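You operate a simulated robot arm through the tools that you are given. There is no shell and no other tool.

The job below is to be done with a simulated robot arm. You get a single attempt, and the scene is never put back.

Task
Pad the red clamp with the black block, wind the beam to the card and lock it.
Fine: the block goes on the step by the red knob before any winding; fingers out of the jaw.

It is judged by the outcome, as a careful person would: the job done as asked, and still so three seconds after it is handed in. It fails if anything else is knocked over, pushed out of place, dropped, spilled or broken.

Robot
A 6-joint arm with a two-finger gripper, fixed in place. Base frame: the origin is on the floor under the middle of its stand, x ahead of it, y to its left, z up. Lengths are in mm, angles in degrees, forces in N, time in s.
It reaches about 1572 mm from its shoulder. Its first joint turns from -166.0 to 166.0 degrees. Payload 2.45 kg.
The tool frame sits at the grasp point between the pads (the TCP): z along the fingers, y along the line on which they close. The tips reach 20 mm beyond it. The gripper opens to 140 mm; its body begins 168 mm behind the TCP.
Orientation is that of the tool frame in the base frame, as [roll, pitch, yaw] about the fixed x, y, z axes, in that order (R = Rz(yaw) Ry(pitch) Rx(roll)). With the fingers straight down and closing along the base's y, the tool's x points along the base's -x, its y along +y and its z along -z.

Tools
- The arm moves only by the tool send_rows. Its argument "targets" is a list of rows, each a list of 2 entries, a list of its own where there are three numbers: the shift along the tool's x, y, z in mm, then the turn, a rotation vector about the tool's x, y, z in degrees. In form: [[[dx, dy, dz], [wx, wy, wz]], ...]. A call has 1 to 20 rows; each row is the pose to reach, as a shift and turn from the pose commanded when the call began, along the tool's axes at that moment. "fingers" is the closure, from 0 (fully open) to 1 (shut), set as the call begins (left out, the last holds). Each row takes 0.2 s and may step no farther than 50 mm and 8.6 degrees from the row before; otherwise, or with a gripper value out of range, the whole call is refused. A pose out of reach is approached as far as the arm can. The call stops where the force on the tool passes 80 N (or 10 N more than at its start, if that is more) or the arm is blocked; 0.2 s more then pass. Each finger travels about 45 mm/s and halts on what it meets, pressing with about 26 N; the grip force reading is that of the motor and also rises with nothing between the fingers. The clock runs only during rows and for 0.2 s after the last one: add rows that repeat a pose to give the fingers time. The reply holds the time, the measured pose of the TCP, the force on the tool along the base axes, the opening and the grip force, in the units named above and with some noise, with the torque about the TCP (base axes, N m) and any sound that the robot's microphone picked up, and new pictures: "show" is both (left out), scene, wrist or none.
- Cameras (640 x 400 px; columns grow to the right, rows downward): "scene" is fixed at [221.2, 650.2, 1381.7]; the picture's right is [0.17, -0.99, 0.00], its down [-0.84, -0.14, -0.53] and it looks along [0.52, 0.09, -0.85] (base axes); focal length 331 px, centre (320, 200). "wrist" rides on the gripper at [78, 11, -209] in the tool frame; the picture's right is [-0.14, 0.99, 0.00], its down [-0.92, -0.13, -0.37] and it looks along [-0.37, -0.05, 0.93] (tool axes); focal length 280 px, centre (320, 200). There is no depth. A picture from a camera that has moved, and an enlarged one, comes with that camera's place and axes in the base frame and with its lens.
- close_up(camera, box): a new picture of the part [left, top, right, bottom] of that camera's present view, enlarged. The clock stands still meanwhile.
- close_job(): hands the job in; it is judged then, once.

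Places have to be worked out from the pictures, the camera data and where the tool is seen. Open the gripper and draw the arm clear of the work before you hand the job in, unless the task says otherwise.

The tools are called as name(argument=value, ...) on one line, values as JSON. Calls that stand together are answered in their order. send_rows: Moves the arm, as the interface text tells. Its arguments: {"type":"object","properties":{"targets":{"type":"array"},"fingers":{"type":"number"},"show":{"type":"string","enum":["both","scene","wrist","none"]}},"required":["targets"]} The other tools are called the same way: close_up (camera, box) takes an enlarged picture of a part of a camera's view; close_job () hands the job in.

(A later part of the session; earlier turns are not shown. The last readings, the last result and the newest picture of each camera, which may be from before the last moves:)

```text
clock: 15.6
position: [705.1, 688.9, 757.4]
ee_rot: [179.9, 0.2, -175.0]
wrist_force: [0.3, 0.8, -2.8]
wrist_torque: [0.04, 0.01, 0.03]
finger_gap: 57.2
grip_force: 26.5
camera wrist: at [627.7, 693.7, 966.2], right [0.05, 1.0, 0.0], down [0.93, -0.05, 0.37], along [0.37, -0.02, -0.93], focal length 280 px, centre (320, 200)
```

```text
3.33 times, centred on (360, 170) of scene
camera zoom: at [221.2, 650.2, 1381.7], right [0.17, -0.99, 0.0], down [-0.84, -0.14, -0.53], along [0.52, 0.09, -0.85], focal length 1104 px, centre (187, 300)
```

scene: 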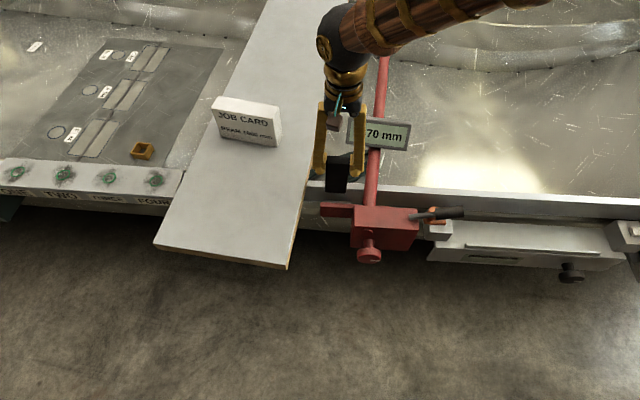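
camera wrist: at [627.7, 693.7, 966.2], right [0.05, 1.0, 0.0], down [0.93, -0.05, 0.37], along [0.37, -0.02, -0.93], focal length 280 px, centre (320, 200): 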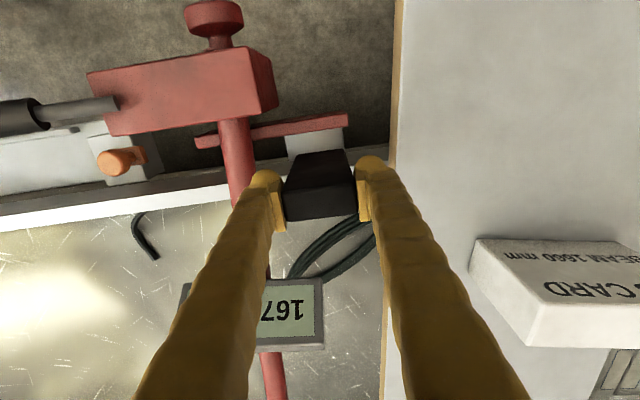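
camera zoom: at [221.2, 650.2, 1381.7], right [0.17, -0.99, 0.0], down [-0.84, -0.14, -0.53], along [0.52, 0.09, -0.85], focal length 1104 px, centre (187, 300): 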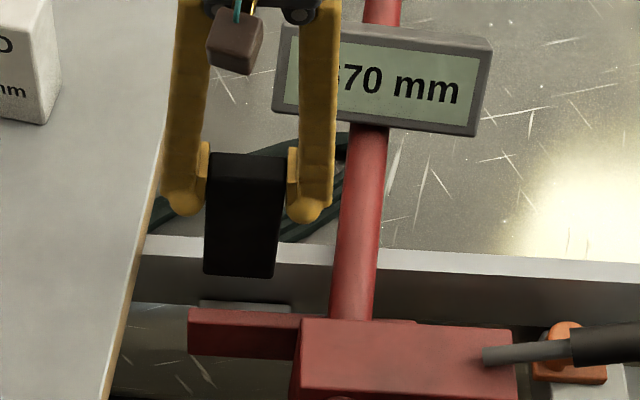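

Relative to the tool, the wall is ~15 mm ahead and the arm ~32 mm behind, so the block is too near the wall. I'll shift 7.5 mm back and 3 mm right, and recheck before entering the gap.

send_rows(targets=[[[7.5, -3, 0], [0, 0, 0]], [[7.5, -3, 0], [0, 0, 0]]], show="wrist")

close_up(camera="wrist", box=[200, 60, 440, 230])

close_up(camera="scene", box=[290, 110, 430, 230])

```text
clock: 16.2
position: [699.0, 685.3, 757.5]
ee_rot: [-180.0, 0.1, -175.2]
wrist_force: [-0.8, -0.1, -3.5]
wrist_torque: [-0.02, 0.0, 0.01]
finger_gap: 56.7
grip_force: 26.6
camera wrist: at [620.0, 689.2, 966.8], right [0.05, 1.0, 0.0], down [0.93, -0.05, 0.37], along [0.37, -0.02, -0.93], focal length 280 px, centre (320, 200)
```

wrist: 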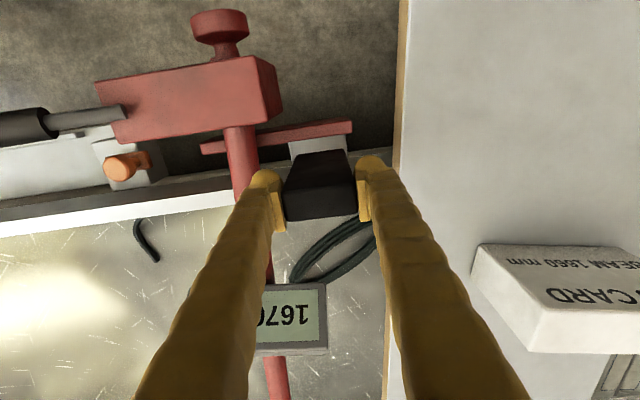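

```text
2.35 times, centred on (320, 145) of wrist
camera zoom: at [620.0, 689.2, 966.8], right [0.05, 1.0, 0.0], down [0.93, -0.05, 0.37], along [0.37, -0.02, -0.93], focal length 660 px, centre (320, 329)
```

zoom: 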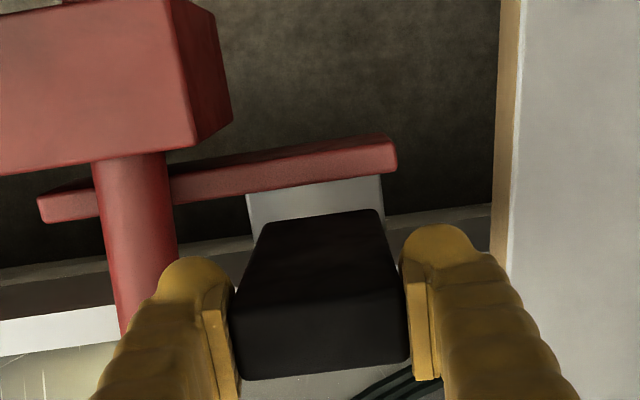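

```text
3.33 times, centred on (360, 170) of scene
camera zoom: at [221.2, 650.2, 1381.7], right [0.17, -0.99, 0.0], down [-0.84, -0.14, -0.53], along [0.52, 0.09, -0.85], focal length 1104 px, centre (187, 300)
```

zoom: 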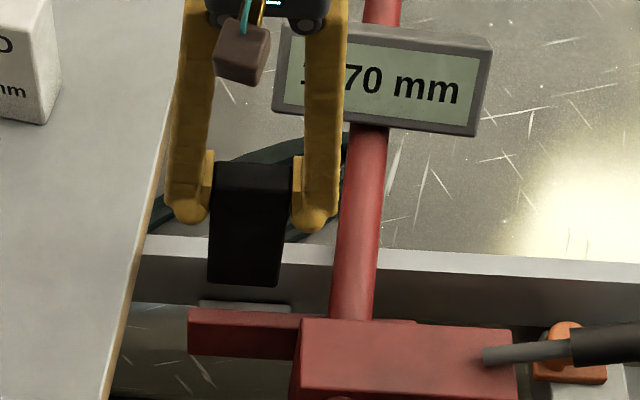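

Now the block has about 12 mm to the arm and 9 mm to the wall. I'll lower into the gap to TCP z ≈ 702 (bottom about 10–15 mm above the step).

send_rows(targets=[[[0, 0, 15], [0, 0, 0]], [[0, 0, 30], [0, 0, 0]], [[0, 0, 45], [0, 0, 0]], [[0, 0, 55], [0, 0, 0]], [[0, 0, 55], [0, 0, 0]]])

close_up(camera="wrist", box=[200, 60, 440, 230])

close_up(camera="scene", box=[290, 130, 410, 230])

```text
clock: 17.4
position: [698.8, 684.1, 703.2]
ee_rot: [180.0, 0.1, -175.1]
wrist_force: [-0.5, -0.3, -3.1]
wrist_torque: [0.01, 0.0, -0.02]
finger_gap: 57.1
grip_force: 26.0
camera wrist: at [619.7, 689.7, 912.2], right [0.05, 1.0, 0.0], down [0.93, -0.05, 0.37], along [0.37, -0.02, -0.93], focal length 280 px, centre (320, 200)
```

scene: 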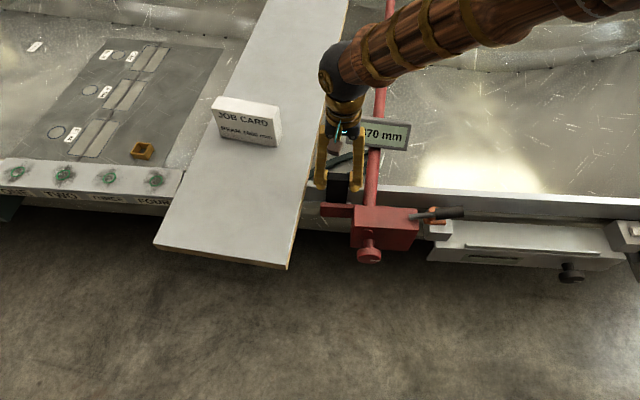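
wrist: 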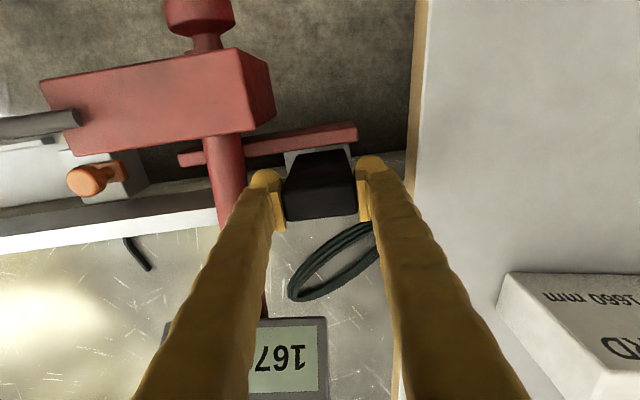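

```text
2.35 times, centred on (320, 145) of wrist
camera zoom: at [619.7, 689.7, 912.2], right [0.05, 1.0, 0.0], down [0.93, -0.05, 0.37], along [0.37, -0.02, -0.93], focal length 660 px, centre (320, 329)
```

zoom: 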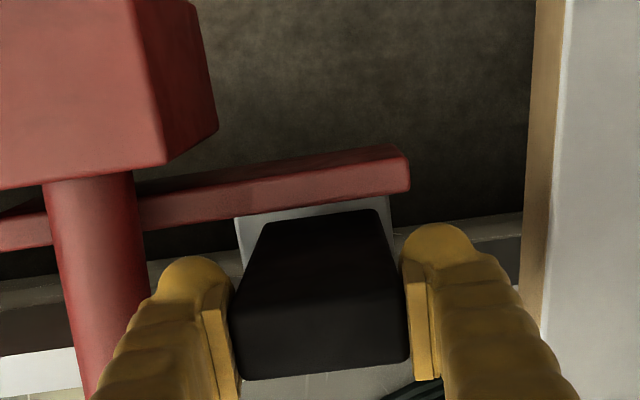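

```text
4.00 times, centred on (350, 180) of scene
camera zoom: at [221.2, 650.2, 1381.7], right [0.17, -0.99, 0.0], down [-0.84, -0.14, -0.53], along [0.52, 0.09, -0.85], focal length 1325 px, centre (200, 280)
```

zoom: 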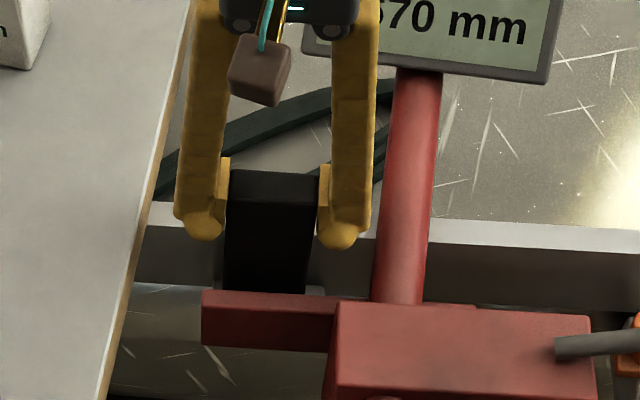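

The block is in the gap, clear on all sides and within the step's width. I'll lower in small steps, watching the vertical force.

send_rows(targets=[[[0, 0, 2], [0, 0, 0]], [[0, 0, 4], [0, 0, 0]], [[0, 0, 6], [0, 0, 0]], [[0, 0, 8], [0, 0, 0]], [[0, 0, 8], [0, 0, 0]]], show="none")

```text
clock: 18.6
position: [699.2, 683.8, 696.7]
ee_rot: [-180.0, 0.0, -175.2]
wrist_force: [0.4, -0.2, -3.0]
wrist_torque: [-0.01, -0.04, 0.02]
finger_gap: 57.0
grip_force: 26.0
```

No contact yet (force still −3 N). Continuing down 6 mm in small steps.

send_rows(targets=[[[0, 0, 1.5], [0, 0, 0]], [[0, 0, 3], [0, 0, 0]], [[0, 0, 4.5], [0, 0, 0]], [[0, 0, 6], [0, 0, 0]], [[0, 0, 6], [0, 0, 0]]], show="none")

```text
clock: 19.8
position: [699.2, 682.8, 690.9]
ee_rot: [-179.8, 0.1, -175.2]
wrist_force: [0.1, 0.7, -2.7]
wrist_torque: [0.0, -0.05, 0.0]
finger_gap: 57.1
grip_force: 26.0
```

Still hanging free. Another 4 mm.

send_rows(targets=[[[0, 0, 1], [0, 0, 0]], [[0, 0, 2], [0, 0, 0]], [[0, 0, 3], [0, 0, 0]], [[0, 0, 4], [0, 0, 0]], [[0, 0, 4], [0, 0, 0]]], show="none")

```text
clock: 21.0
position: [698.5, 684.3, 686.7]
ee_rot: [179.9, 0.0, -175.1]
wrist_force: [-0.7, 0.4, -2.6]
wrist_torque: [0.01, 0.0, 0.01]
finger_gap: 56.7
grip_force: 25.9
```

send_rows(targets=[[[0, 0, 1], [0, 0, 0]], [[0, 0, 2], [0, 0, 0]], [[0, 0, 3], [0, 0, 0]], [[0, 0, 3], [0, 0, 0]]], show="wrist")

close_up(camera="wrist", box=[240, 100, 400, 220])

```text
clock: 22.0
position: [699.9, 684.2, 685.9]
ee_rot: [179.9, 0.1, -175.2]
wrist_force: [-2.7, -3.9, 19.1]
wrist_torque: [-0.96, 0.12, -0.04]
finger_gap: 56.8
grip_force: 26.4
camera wrist: at [619.8, 689.3, 894.3], right [0.05, 1.0, 0.0], down [0.93, -0.05, 0.37], along [0.37, -0.02, -0.93], focal length 280 px, centre (320, 200)
```

wrist: 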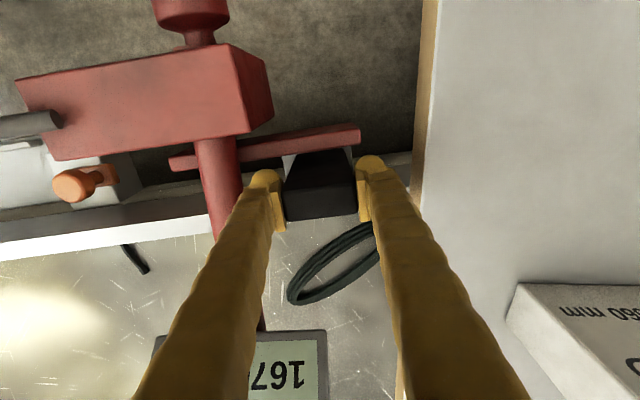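

```text
3.33 times, centred on (320, 160) of wrist
camera zoom: at [619.8, 689.3, 894.3], right [0.05, 1.0, 0.0], down [0.93, -0.05, 0.37], along [0.37, -0.02, -0.93], focal length 935 px, centre (320, 333)
```

zoom: 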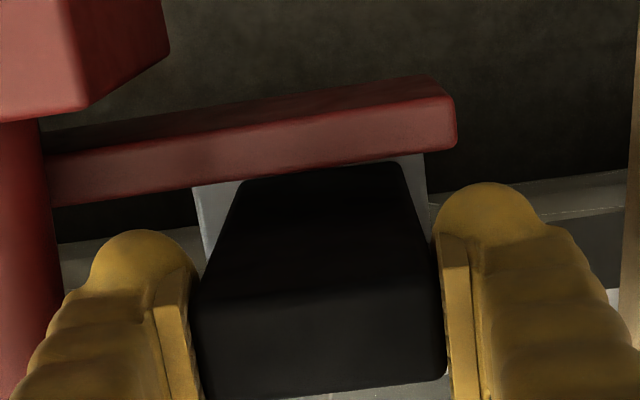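

Contact: +19 N upward, so the block is on the step (step z ≈ 579). I'll ease up 1.5 mm to unload before releasing.

send_rows(targets=[[[0, 0, -0.8], [0, 0, 0]], [[0, 0, -1.5], [0, 0, 0]], [[0, 0, -1.5], [0, 0, 0]]], show="none")

```text
clock: 22.8
position: [698.5, 684.8, 685.8]
ee_rot: [-180.0, 0.1, -175.1]
wrist_force: [-0.4, 6.8, 11.7]
wrist_torque: [0.14, -0.15, 0.01]
finger_gap: 56.9
grip_force: 26.3
```

send_rows(targets=[[[0, 0, -0.6], [0, 0, 0]], [[0, 0, -0.6], [0, 0, 0]]], show="none")

```text
clock: 23.4
position: [699.3, 684.7, 684.3]
ee_rot: [-179.9, 0.1, -175.1]
wrist_force: [0.7, 2.9, -0.3]
wrist_torque: [0.18, -0.12, 0.06]
finger_gap: 56.8
grip_force: 26.4
```

Nearly unloaded (−0.3 N). I'll open the fingers partly, to about 70 mm, so they clear the block without reaching the tube.

send_rows(targets=[[[0, 0, 0], [0, 0, 0]], [[0, 0, 0], [0, 0, 0]], [[0, 0, 0], [0, 0, 0]], [[0, 0, 0], [0, 0, 0]]], fingers=0.5)

close_up(camera="wrist", box=[200, 80, 440, 240])

close_up(camera="scene", box=[290, 130, 410, 230])

```text
clock: 24.4
position: [700.5, 683.8, 684.7]
ee_rot: [-179.9, 0.1, -175.1]
wrist_force: [0.9, 0.2, 0.4]
wrist_torque: [-0.04, 0.02, 0.02]
finger_gap: 69.7
grip_force: 0.0
camera wrist: at [619.9, 689.1, 894.9], right [0.05, 1.0, 0.0], down [0.93, -0.05, 0.37], along [0.37, -0.02, -0.93], focal length 280 px, centre (320, 200)
```

scene: 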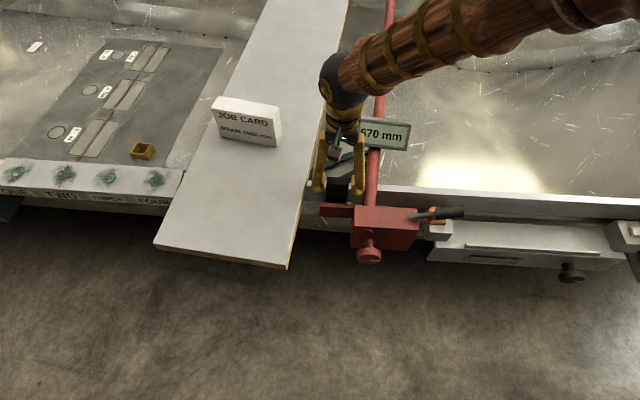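
wrist: 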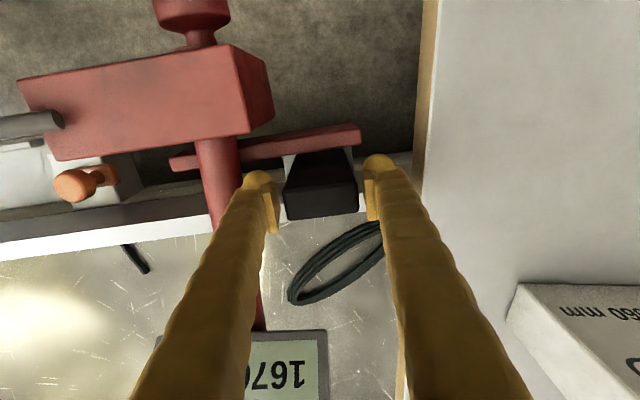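

```text
2.50 times, centred on (320, 160) of wrist
camera zoom: at [619.9, 689.1, 894.9], right [0.05, 1.0, 0.0], down [0.93, -0.05, 0.37], along [0.37, -0.02, -0.93], focal length 701 px, centre (320, 300)
```

zoom: 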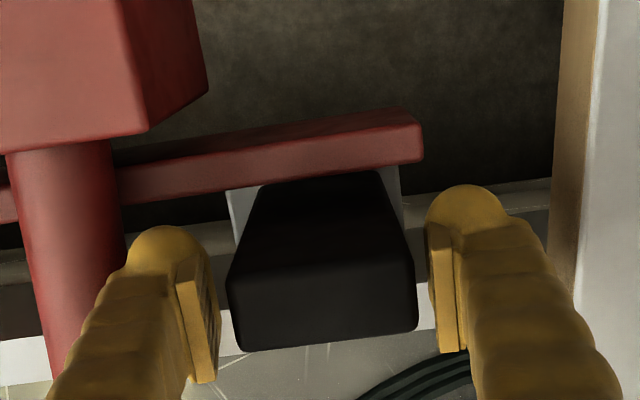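

```text
4.00 times, centred on (350, 180) of scene
camera zoom: at [221.2, 650.2, 1381.7], right [0.17, -0.99, 0.0], down [-0.84, -0.14, -0.53], along [0.52, 0.09, -0.85], focal length 1325 px, centre (200, 280)
```

zoom: 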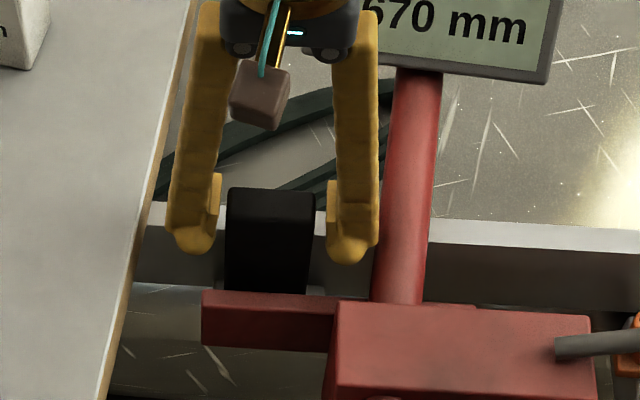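

The block stands on its own with clear space to both fingers. I'll rise straight up slowly, then look.

send_rows(targets=[[[0, 0, -5], [0, 0, 0]], [[0, 0, -15], [0, 0, 0]], [[0, 0, -40], [0, 0, 0]], [[0, 0, -80], [0, 0, 0]], [[0, 0, -120], [0, 0, 0]], [[0, 0, -160], [0, 0, 0]], [[0, 0, -200], [0, 0, 0]]])

close_up(camera="wrist", box=[220, 80, 400, 200])

close_up(camera="scene", box=[290, 110, 470, 280])

```text
clock: 26.0
position: [698.2, 683.1, 885.2]
ee_rot: [-179.9, 0.0, -175.0]
wrist_force: [-0.3, 0.1, 0.2]
wrist_torque: [-0.01, 0.02, -0.01]
finger_gap: 69.9
grip_force: 0.0
camera wrist: at [618.8, 688.1, 1094.4], right [0.05, 1.0, 0.0], down [0.93, -0.05, 0.37], along [0.37, -0.02, -0.93], focal length 280 px, centre (320, 200)
```

scene: 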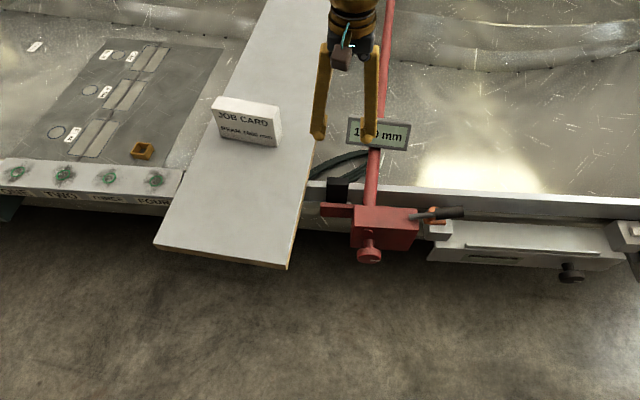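
wrist: 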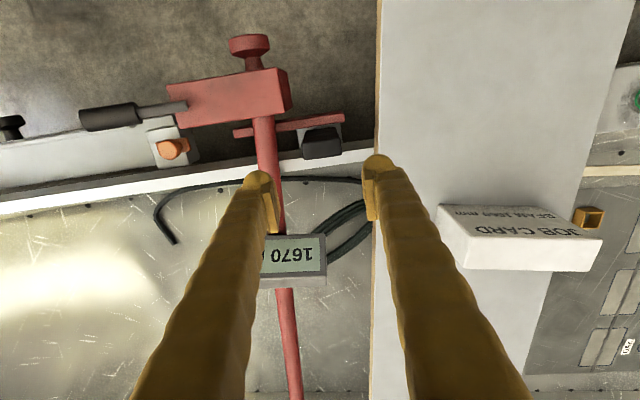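

```text
3.33 times, centred on (310, 140) of wrist
camera zoom: at [618.8, 688.1, 1094.4], right [0.05, 1.0, 0.0], down [0.93, -0.05, 0.37], along [0.37, -0.02, -0.93], focal length 935 px, centre (353, 400)
```

zoom: 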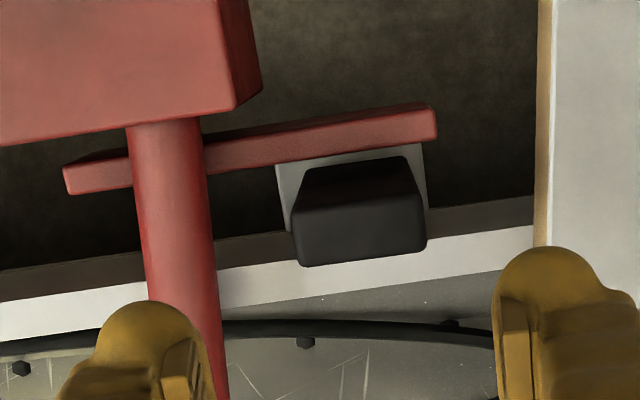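

```text
2.35 times, centred on (380, 195) of scene
camera zoom: at [221.2, 650.2, 1381.7], right [0.17, -0.99, 0.0], down [-0.84, -0.14, -0.53], along [0.52, 0.09, -0.85], focal length 779 px, centre (179, 212)
```

zoom: 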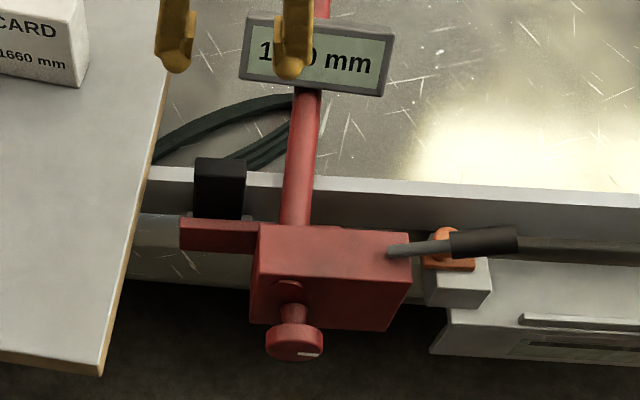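

The block stands upright on the step between the red arm and the wall, with clear space each side; the fingers are out. Now I go for the knob: its front face centre is near (551, 582, 601), axis along about 5° yaw. I'll back off and start tilting the tool forward, looking at the knob on the way.

send_rows(targets=[[[39, -10, -2], [0, -5, 0]], [[79, -21, -4], [0, -10, 0]], [[118, -32, -6], [0, -15, 0]], [[157, -42, -9], [0, -20, 0]], [[197, -53, -11], [0, -25, 0]], [[236, -64, -13], [0, -30, 0]], [[275, -74, -15], [0, -35, 0]], [[275, -74, -15], [0, -42, 0]], [[275, -74, -15], [0, -42, 0]]], fingers=0.29)

close_up(camera="wrist", box=[240, 80, 420, 220])

```text
clock: 28.0
position: [433.1, 585.3, 897.9]
ee_rot: [-179.3, 42.0, -174.8]
wrist_force: [-0.1, -0.9, 0.3]
wrist_torque: [0.03, -0.01, -0.03]
finger_gap: 99.6
grip_force: 0.0
camera wrist: at [233.7, 580.5, 1000.5], right [0.02, 1.0, 0.08], down [0.45, -0.08, 0.89], along [0.89, 0.02, -0.45], focal length 280 px, centre (320, 200)
```

scene: 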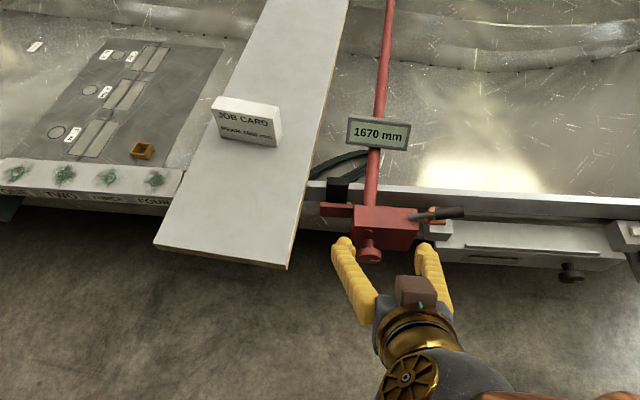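
wrist: 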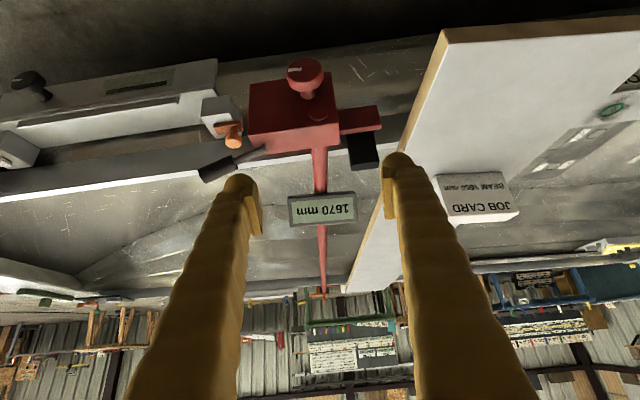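

```text
2.86 times, centred on (330, 150) of wrist
camera zoom: at [233.7, 580.5, 1000.5], right [0.02, 1.0, 0.08], down [0.45, -0.08, 0.89], along [0.89, 0.02, -0.45], focal length 801 px, centre (291, 343)
```

zoom: 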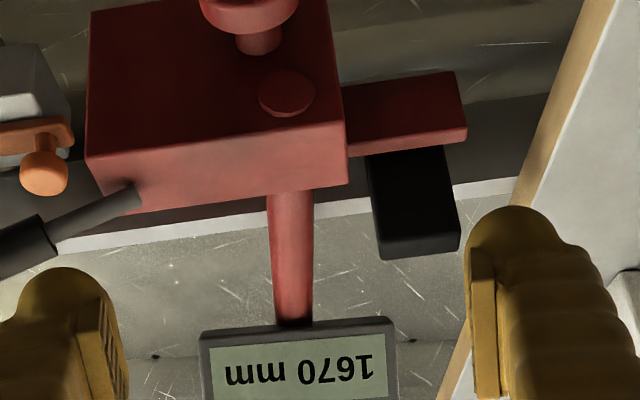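

Good view. I'll enlarge the knob, the lever and the far-end clamp for reference.

close_up(camera="wrist", box=[235, 45, 345, 165])

close_up(camera="wrist", box=[180, 80, 280, 200])

close_up(camera="wrist", box=[290, 270, 370, 330])

```text
3.33 times, centred on (290, 105) of wrist
camera zoom: at [233.7, 580.5, 1000.5], right [0.02, 1.0, 0.08], down [0.45, -0.08, 0.89], along [0.89, 0.02, -0.45], focal length 935 px, centre (420, 517)
```

zoom: 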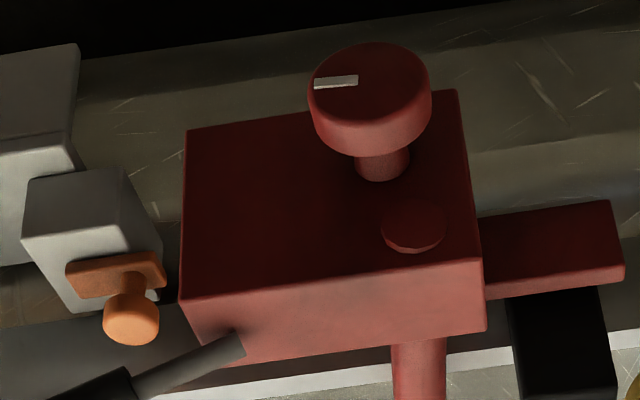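

```text
3.33 times, centred on (230, 140) of wrist
camera zoom: at [233.7, 580.5, 1000.5], right [0.02, 1.0, 0.08], down [0.45, -0.08, 0.89], along [0.89, 0.02, -0.45], focal length 935 px, centre (620, 400)
```

zoom: 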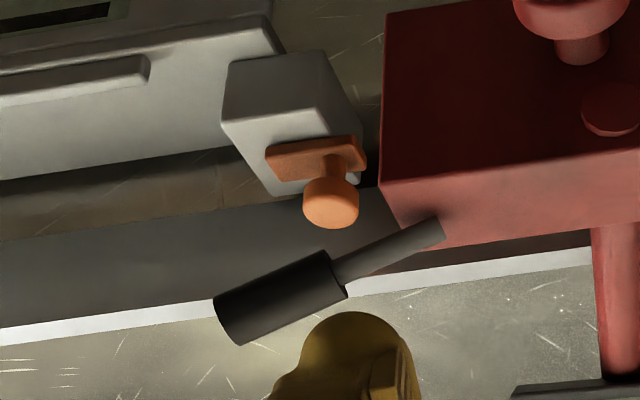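

```text
6.67 times, centred on (330, 300) of wrist
camera zoom: at [233.7, 580.5, 1000.5], right [0.02, 1.0, 0.08], down [0.45, -0.08, 0.89], along [0.89, 0.02, -0.45], focal length 1869 px, centre (253, -467)
```

zoom: 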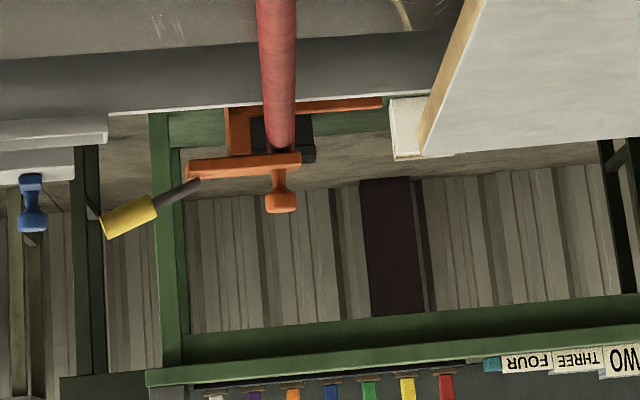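

The far clamp is padded with its own black block, matching what I did here. I'll tilt the tool to horizontal in place, then check reach.

send_rows(targets=[[[0, 0, 0], [0, -8, 0]], [[0, 0, 0], [0, -16, 0]], [[0, 0, 0], [0, -24, 0]], [[0, 0, 0], [0, -32, 0]], [[0, 0, 0], [0, -40, 0]], [[0, 0, 0], [0, -48, 0]], [[0, 0, 0], [0, -48, 0]]])

```text
clock: 29.6
position: [433.3, 600.1, 916.7]
ee_rot: [-106.0, 89.2, -101.4]
wrist_force: [-0.2, 0.5, 0.6]
wrist_torque: [0.03, -0.01, 0.0]
finger_gap: 99.2
grip_force: 0.1
out of reach, approached as far as the arm can: row 6, 7
camera wrist: at [223.0, 594.6, 839.9], right [-0.08, 0.99, 0.12], down [-0.35, -0.15, 0.92], along [0.93, 0.03, 0.36], focal length 280 px, centre (320, 200)
```

scene: 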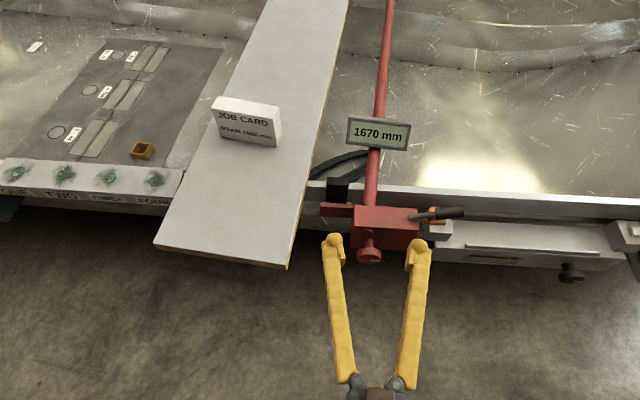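
wrist: 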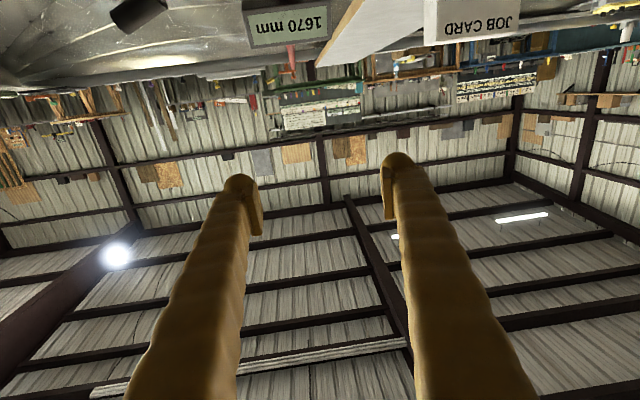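

The tool is nearly horizontal; the arm is at its inner reach there, so I'll move forward about 40 mm and then lower toward knob height, keeping the fingertips about 50 mm short of the knob.

send_rows(targets=[[[0, 0, 40], [0, 0, 0]], [[48, 0, 40], [0, 0, 0]], [[96, 0, 40], [0, 0, 0]], [[144, 0, 40], [0, 0, 0]], [[192, 0, 40], [0, 0, 0]], [[240, 0, 40], [0, 0, 0]], [[285, 0, 40], [0, 0, 0]], [[285, 0, 40], [0, 0, 0]]])

close_up(camera="wrist", box=[220, 60, 420, 260])

```text
clock: 31.2
position: [498.9, 701.6, 695.3]
ee_rot: [-93.1, 85.8, -90.8]
wrist_force: [4.2, -3.9, 16.5]
wrist_torque: [1.12, -0.1, -0.29]
finger_gap: 95.2
grip_force: 0.1
out of reach, approached as far as the arm can: row 2, 3, 4, 5, 6, 7
stopped in row 7: the force on the tool passed its limit at 154 N (the readings are from after the stop); the commanded pose is now the measured one
camera wrist: at [289.3, 700.2, 616.7], right [-0.04, 1.0, 0.06], down [-0.36, -0.07, 0.93], along [0.93, 0.01, 0.36], focal length 280 px, centre (320, 200)
```

scene: 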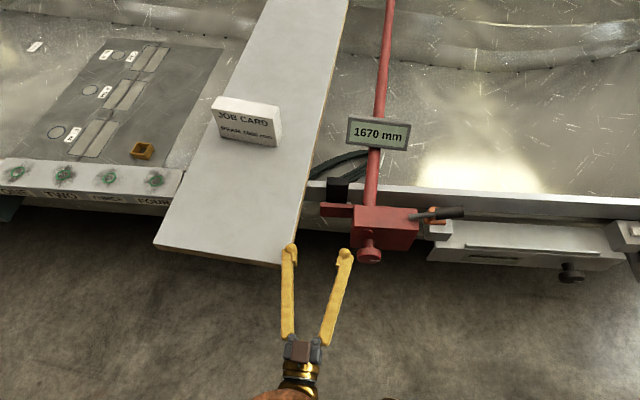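
wrist: 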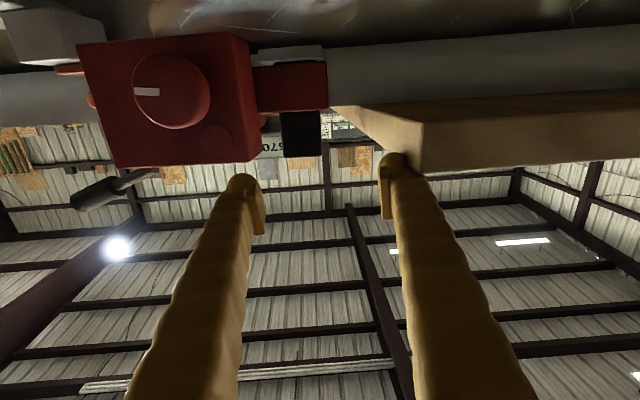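

```text
2.00 times, centred on (320, 160) of wrist
camera zoom: at [289.3, 700.2, 616.7], right [-0.04, 1.0, 0.06], down [-0.36, -0.07, 0.93], along [0.93, 0.01, 0.36], focal length 561 px, centre (320, 280)
```

zoom: 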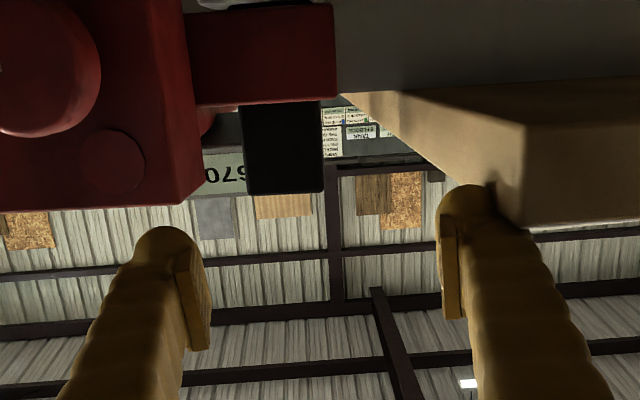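

The arm drifted left while out of reach, and a finger came down on the board's front corner (about 16 N now). I'll lift straight off right away and check that nothing moved.

send_rows(targets=[[[-15, 0, 0], [0, 0, 0]], [[-40, 0, 0], [0, 0, 0]], [[-80, 0, 0], [0, 0, 0]], [[-80, 0, 0], [0, 0, 0]]])

close_up(camera="scene", box=[140, 80, 400, 280])

```text
clock: 32.2
position: [498.7, 707.9, 770.0]
ee_rot: [-94.6, 85.6, -92.4]
wrist_force: [0.4, 0.5, -0.9]
wrist_torque: [0.02, 0.0, -0.01]
finger_gap: 99.3
grip_force: 0.0
camera wrist: at [289.7, 705.1, 693.6], right [-0.04, 1.0, 0.06], down [-0.36, -0.07, 0.93], along [0.93, 0.01, 0.36], focal length 280 px, centre (320, 200)
```

scene: 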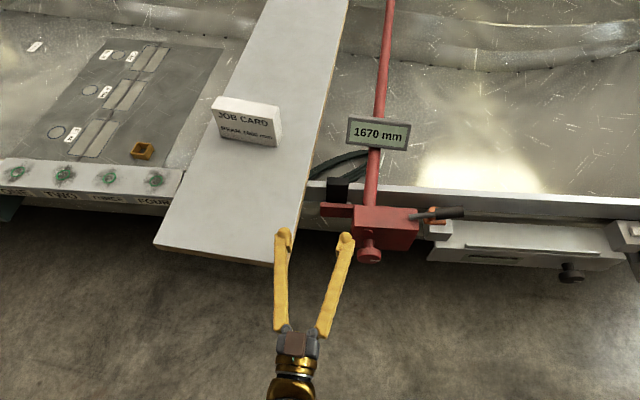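
wrist: 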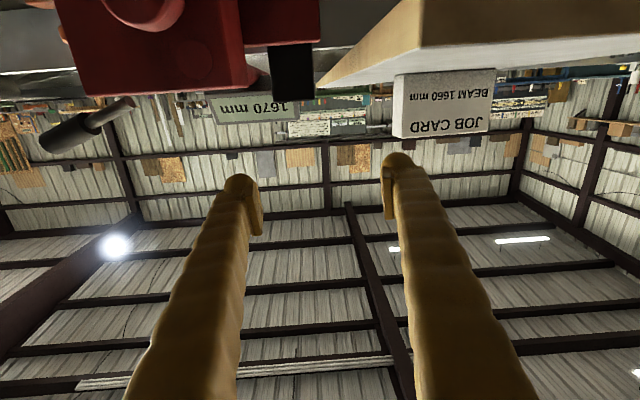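

```text
2.00 times, centred on (270, 180) of scene
camera zoom: at [221.2, 650.2, 1381.7], right [0.17, -0.99, 0.0], down [-0.84, -0.14, -0.53], along [0.52, 0.09, -0.85], focal length 662 px, centre (420, 240)
```

zoom: 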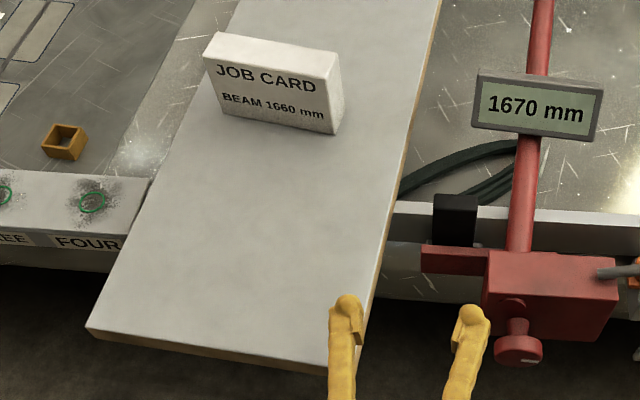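

Nothing has shifted: board, card, block and display look the same. I'll now test reach with the tool level but farther forward, high above the knob at about (553, 583, 850), where there is nothing to hit.

send_rows(targets=[[[-35, -33, 12], [0, 0, 0]], [[-70, -66, 24], [0, 0, 0]], [[-70, -100, 36], [0, 0, 0]], [[-70, -132.8, 48.7], [0, 0, 0]], [[-70, -132.8, 48.7], [0, 0, 0]]])

```text
clock: 33.4
position: [555.4, 583.0, 848.7]
ee_rot: [-94.5, 85.6, -92.2]
wrist_force: [-0.1, 0.2, 0.3]
wrist_torque: [0.0, -0.01, 0.01]
finger_gap: 99.6
grip_force: 0.1
camera wrist: at [345.2, 579.7, 772.7], right [-0.04, 1.0, 0.06], down [-0.36, -0.07, 0.93], along [0.93, 0.01, 0.36], focal length 280 px, centre (320, 200)
```

scene: 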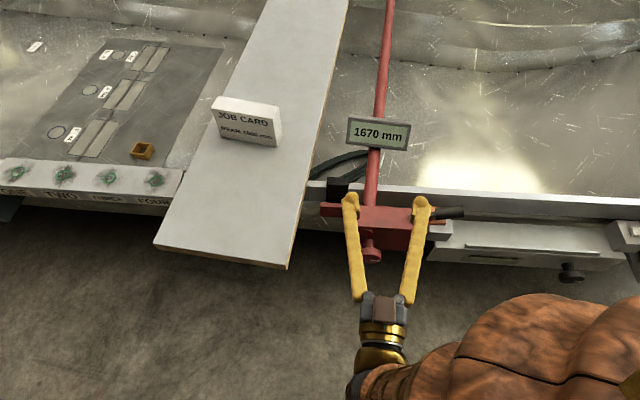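
wrist: 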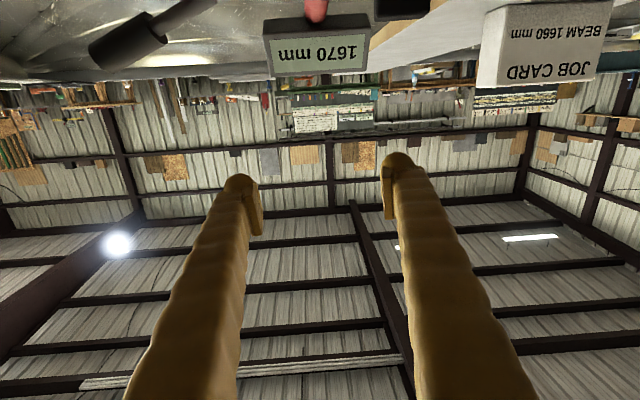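

This pose is reachable. I'll square up the roll and yaw to the knob axis, widen the fingers, and lower in stages, watching for any drift.

send_rows(targets=[[[0, 0, -4], [-2.8, 0, 4.4]], [[30, 0, -6], [-2.8, 0, 4.4]], [[60, 0, -6], [-2.8, 0, 4.4]], [[60, 0, -6], [-2.8, 0, 4.4]]], fingers=0.14)

```text
clock: 34.4
position: [563.0, 621.0, 833.0]
ee_rot: [-121.2, 87.1, -117.3]
wrist_force: [-0.8, 0.2, -0.7]
wrist_torque: [0.01, 0.02, -0.01]
finger_gap: 120.3
grip_force: 0.1
out of reach, approached as far as the arm can: row 1, 2, 3, 4
camera wrist: at [351.4, 614.8, 761.3], right [-0.06, 0.99, 0.09], down [-0.34, -0.11, 0.93], along [0.94, 0.03, 0.34], focal length 280 px, centre (320, 200)
```

scene: 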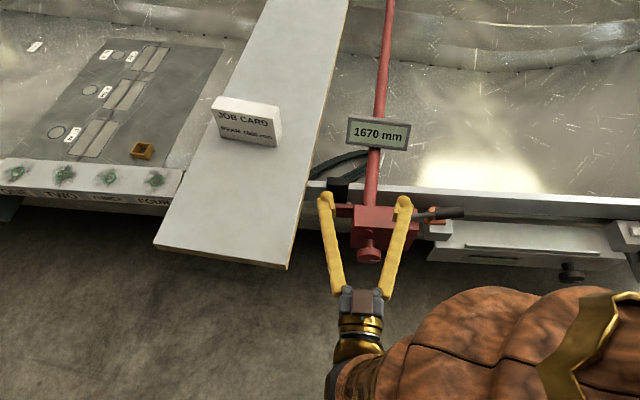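
wrist: 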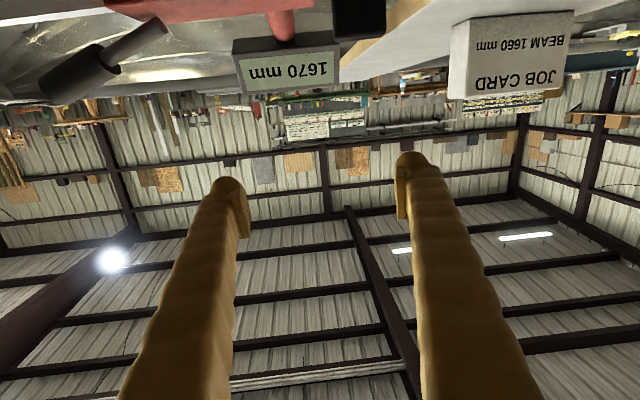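

The elbow's fold limit prevents a level approach to the knob, so I'll instead grip the knob from above with the fingers pointing down and turn it in strokes by leaning the tool about the knob's axis. First I raise and tilt the tool back to vertical above the knob.

send_rows(targets=[[[-10, 0, 0], [0, 8.2, 0]], [[-20, 0, 0], [0, 16.4, 0]], [[-30, 0, 0], [0, 24.5, 0]], [[-40, 0, 0], [0, 32.7, 0]], [[-50, 0, 0], [0, 40.9, 0]], [[-60, 0, 0], [0, 49.1, 0]], [[-70, 0, 0], [0, 57.3, 0]], [[-80, 0, 0], [0, 65.5, 0]], [[-90, 0, 0], [0, 73.6, 0]], [[-100, 0, 0], [0, 81.8, 0]], [[-110, 0, 0], [0, 90, 0]], [[-110, 0, 0], [0, 90, 0]]])

close_up(camera="wrist", box=[230, 60, 410, 220])

```text
clock: 37.0
position: [564.2, 630.0, 941.4]
ee_rot: [-177.6, -1.6, -176.1]
wrist_force: [-0.5, 0.5, 0.0]
wrist_torque: [0.0, 0.02, 0.02]
finger_gap: 120.3
grip_force: 0.0
camera wrist: at [490.2, 644.4, 1151.0], right [0.07, 1.0, -0.05], down [0.94, -0.05, 0.35], along [0.34, -0.07, -0.94], focal length 280 px, centre (320, 200)
```

scene: 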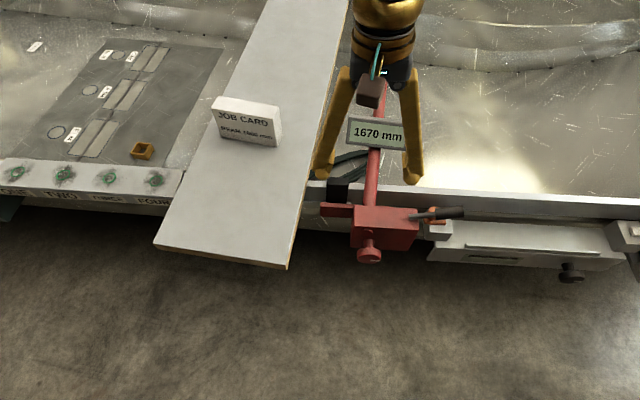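
wrist: 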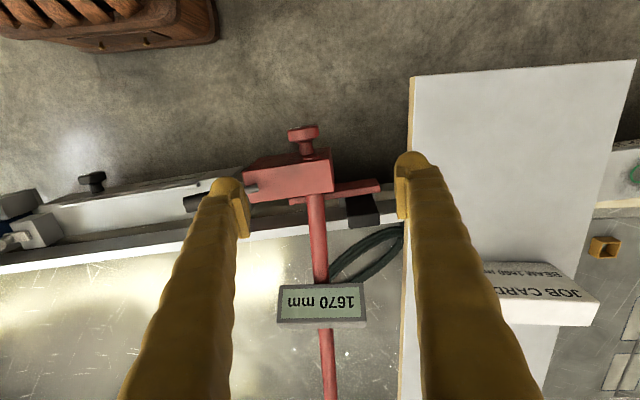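

```text
2.50 times, centred on (320, 140) of wrist
camera zoom: at [490.2, 644.4, 1151.0], right [0.07, 1.0, -0.05], down [0.94, -0.05, 0.35], along [0.34, -0.07, -0.94], focal length 701 px, centre (320, 350)
```

zoom: 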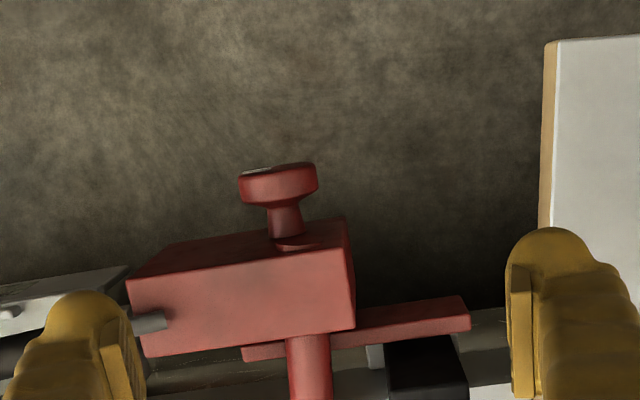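

From this settled view plus the scene view, the knob's front-face centre is near (546.5, 583.5, 607), radius ~30 and thickness ~17 mm. I'll square the tool and come down to 150 mm above it.

send_rows(targets=[[[1.4, -7.5, 36.7], [-2.4, -1.6, -1.3]], [[2.8, -14.9, 73.4], [-2.4, -1.6, -1.3]], [[4.2, -22.4, 110], [-2.4, -1.6, -1.3]], [[5.6, -29.8, 146.7], [-2.4, -1.6, -1.3]], [[7, -37.3, 183.4], [-2.4, -1.6, -1.3]], [[7, -37.3, 183.4], [-2.4, -1.6, -1.3]]])

close_up(camera="wrist", box=[200, 50, 440, 240])

close_up(camera="scene", box=[310, 180, 430, 280])

```text
clock: 38.4
position: [553.4, 581.1, 760.0]
ee_rot: [-179.8, 0.1, -174.8]
wrist_force: [-0.2, -0.9, 0.4]
wrist_torque: [0.01, 0.01, -0.01]
finger_gap: 120.3
grip_force: 0.1
camera wrist: at [474.4, 585.9, 968.7], right [0.05, 1.0, 0.0], down [0.93, -0.04, 0.37], along [0.37, -0.02, -0.93], focal length 280 px, centre (320, 200)
```

scene: 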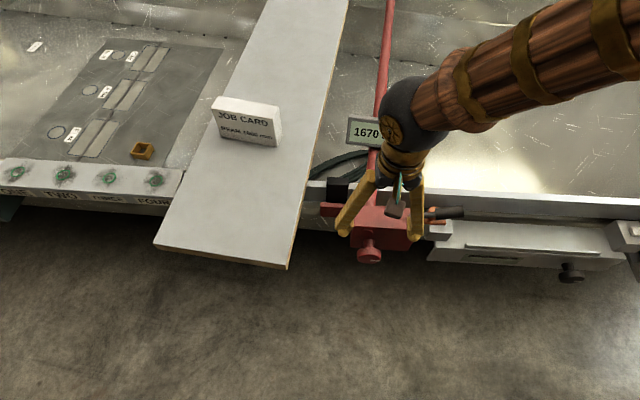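
wrist: 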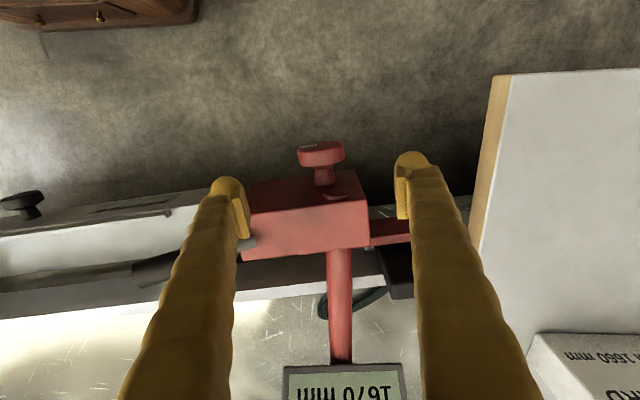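

```text
2.11 times, centred on (320, 145) of wrist
camera zoom: at [474.4, 585.9, 968.7], right [0.05, 1.0, 0.0], down [0.93, -0.04, 0.37], along [0.37, -0.02, -0.93], focal length 590 px, centre (320, 316)
```

zoom: 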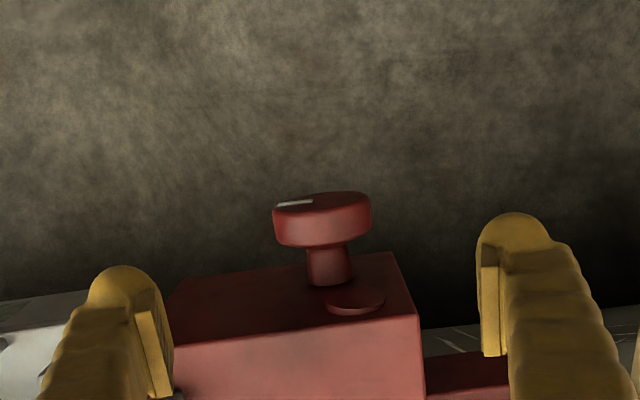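

```text
4.00 times, centred on (370, 230) of scene
camera zoom: at [221.2, 650.2, 1381.7], right [0.17, -0.99, 0.0], down [-0.84, -0.14, -0.53], along [0.52, 0.09, -0.85], focal length 1325 px, centre (120, 80)
```

zoom: 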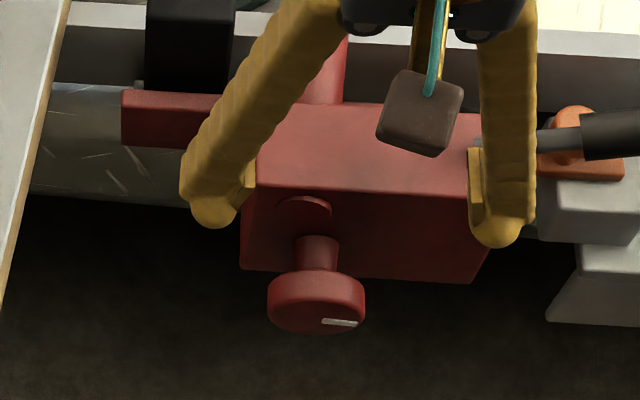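

The knob sits 2.4 mm to the left of the tool centre and nearly centred in depth. I'll lower the open fingers around it to z ≈ 607.

send_rows(targets=[[[-1, 2.4, 40], [0, 0, 0]], [[-1, 2.4, 80], [0, 0, 0]], [[-1, 2.4, 115], [0, 0, 0]], [[-1, 2.4, 140], [0, 0, 0]], [[-1, 2.4, 153], [0, 0, 0]], [[-1, 2.4, 153], [0, 0, 0]]])

close_up(camera="wrist", box=[200, 90, 440, 260])

close_up(camera="scene", box=[310, 100, 470, 280])

```text
clock: 39.8
position: [557.2, 584.8, 610.1]
ee_rot: [-179.9, 0.1, -174.8]
wrist_force: [-0.2, 0.3, -1.0]
wrist_torque: [-0.01, -0.01, 0.01]
finger_gap: 120.5
grip_force: 0.0
camera wrist: at [478.0, 589.0, 818.5], right [0.05, 1.0, 0.0], down [0.93, -0.04, 0.37], along [0.37, -0.02, -0.93], focal length 280 px, centre (320, 200)
```

scene: 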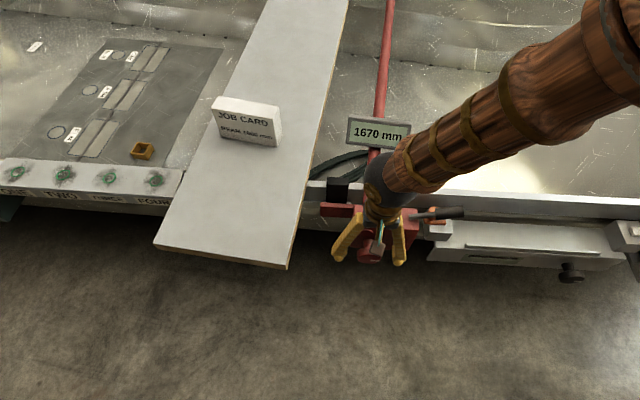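
wrist: 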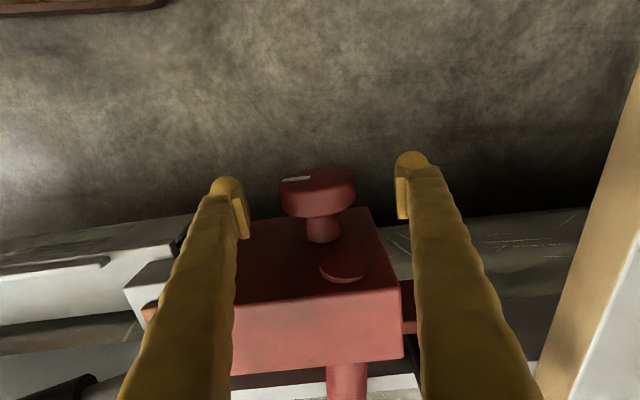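

```text
2.35 times, centred on (320, 175) of wrist
camera zoom: at [478.0, 589.0, 818.5], right [0.05, 1.0, 0.0], down [0.93, -0.04, 0.37], along [0.37, -0.02, -0.93], focal length 660 px, centre (320, 259)
```

zoom: 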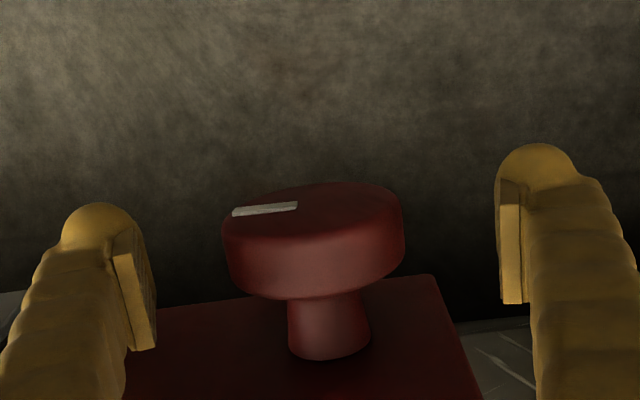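

```text
2.22 times, centred on (390, 190) of scene
camera zoom: at [221.2, 650.2, 1381.7], right [0.17, -0.99, 0.0], down [-0.84, -0.14, -0.53], along [0.52, 0.09, -0.85], focal length 736 px, centre (164, 222)
```

zoom: 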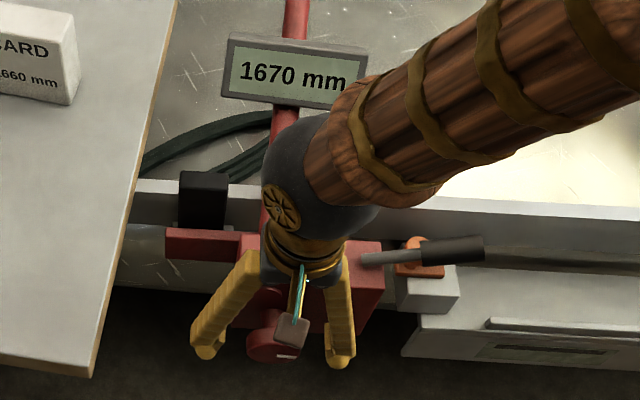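

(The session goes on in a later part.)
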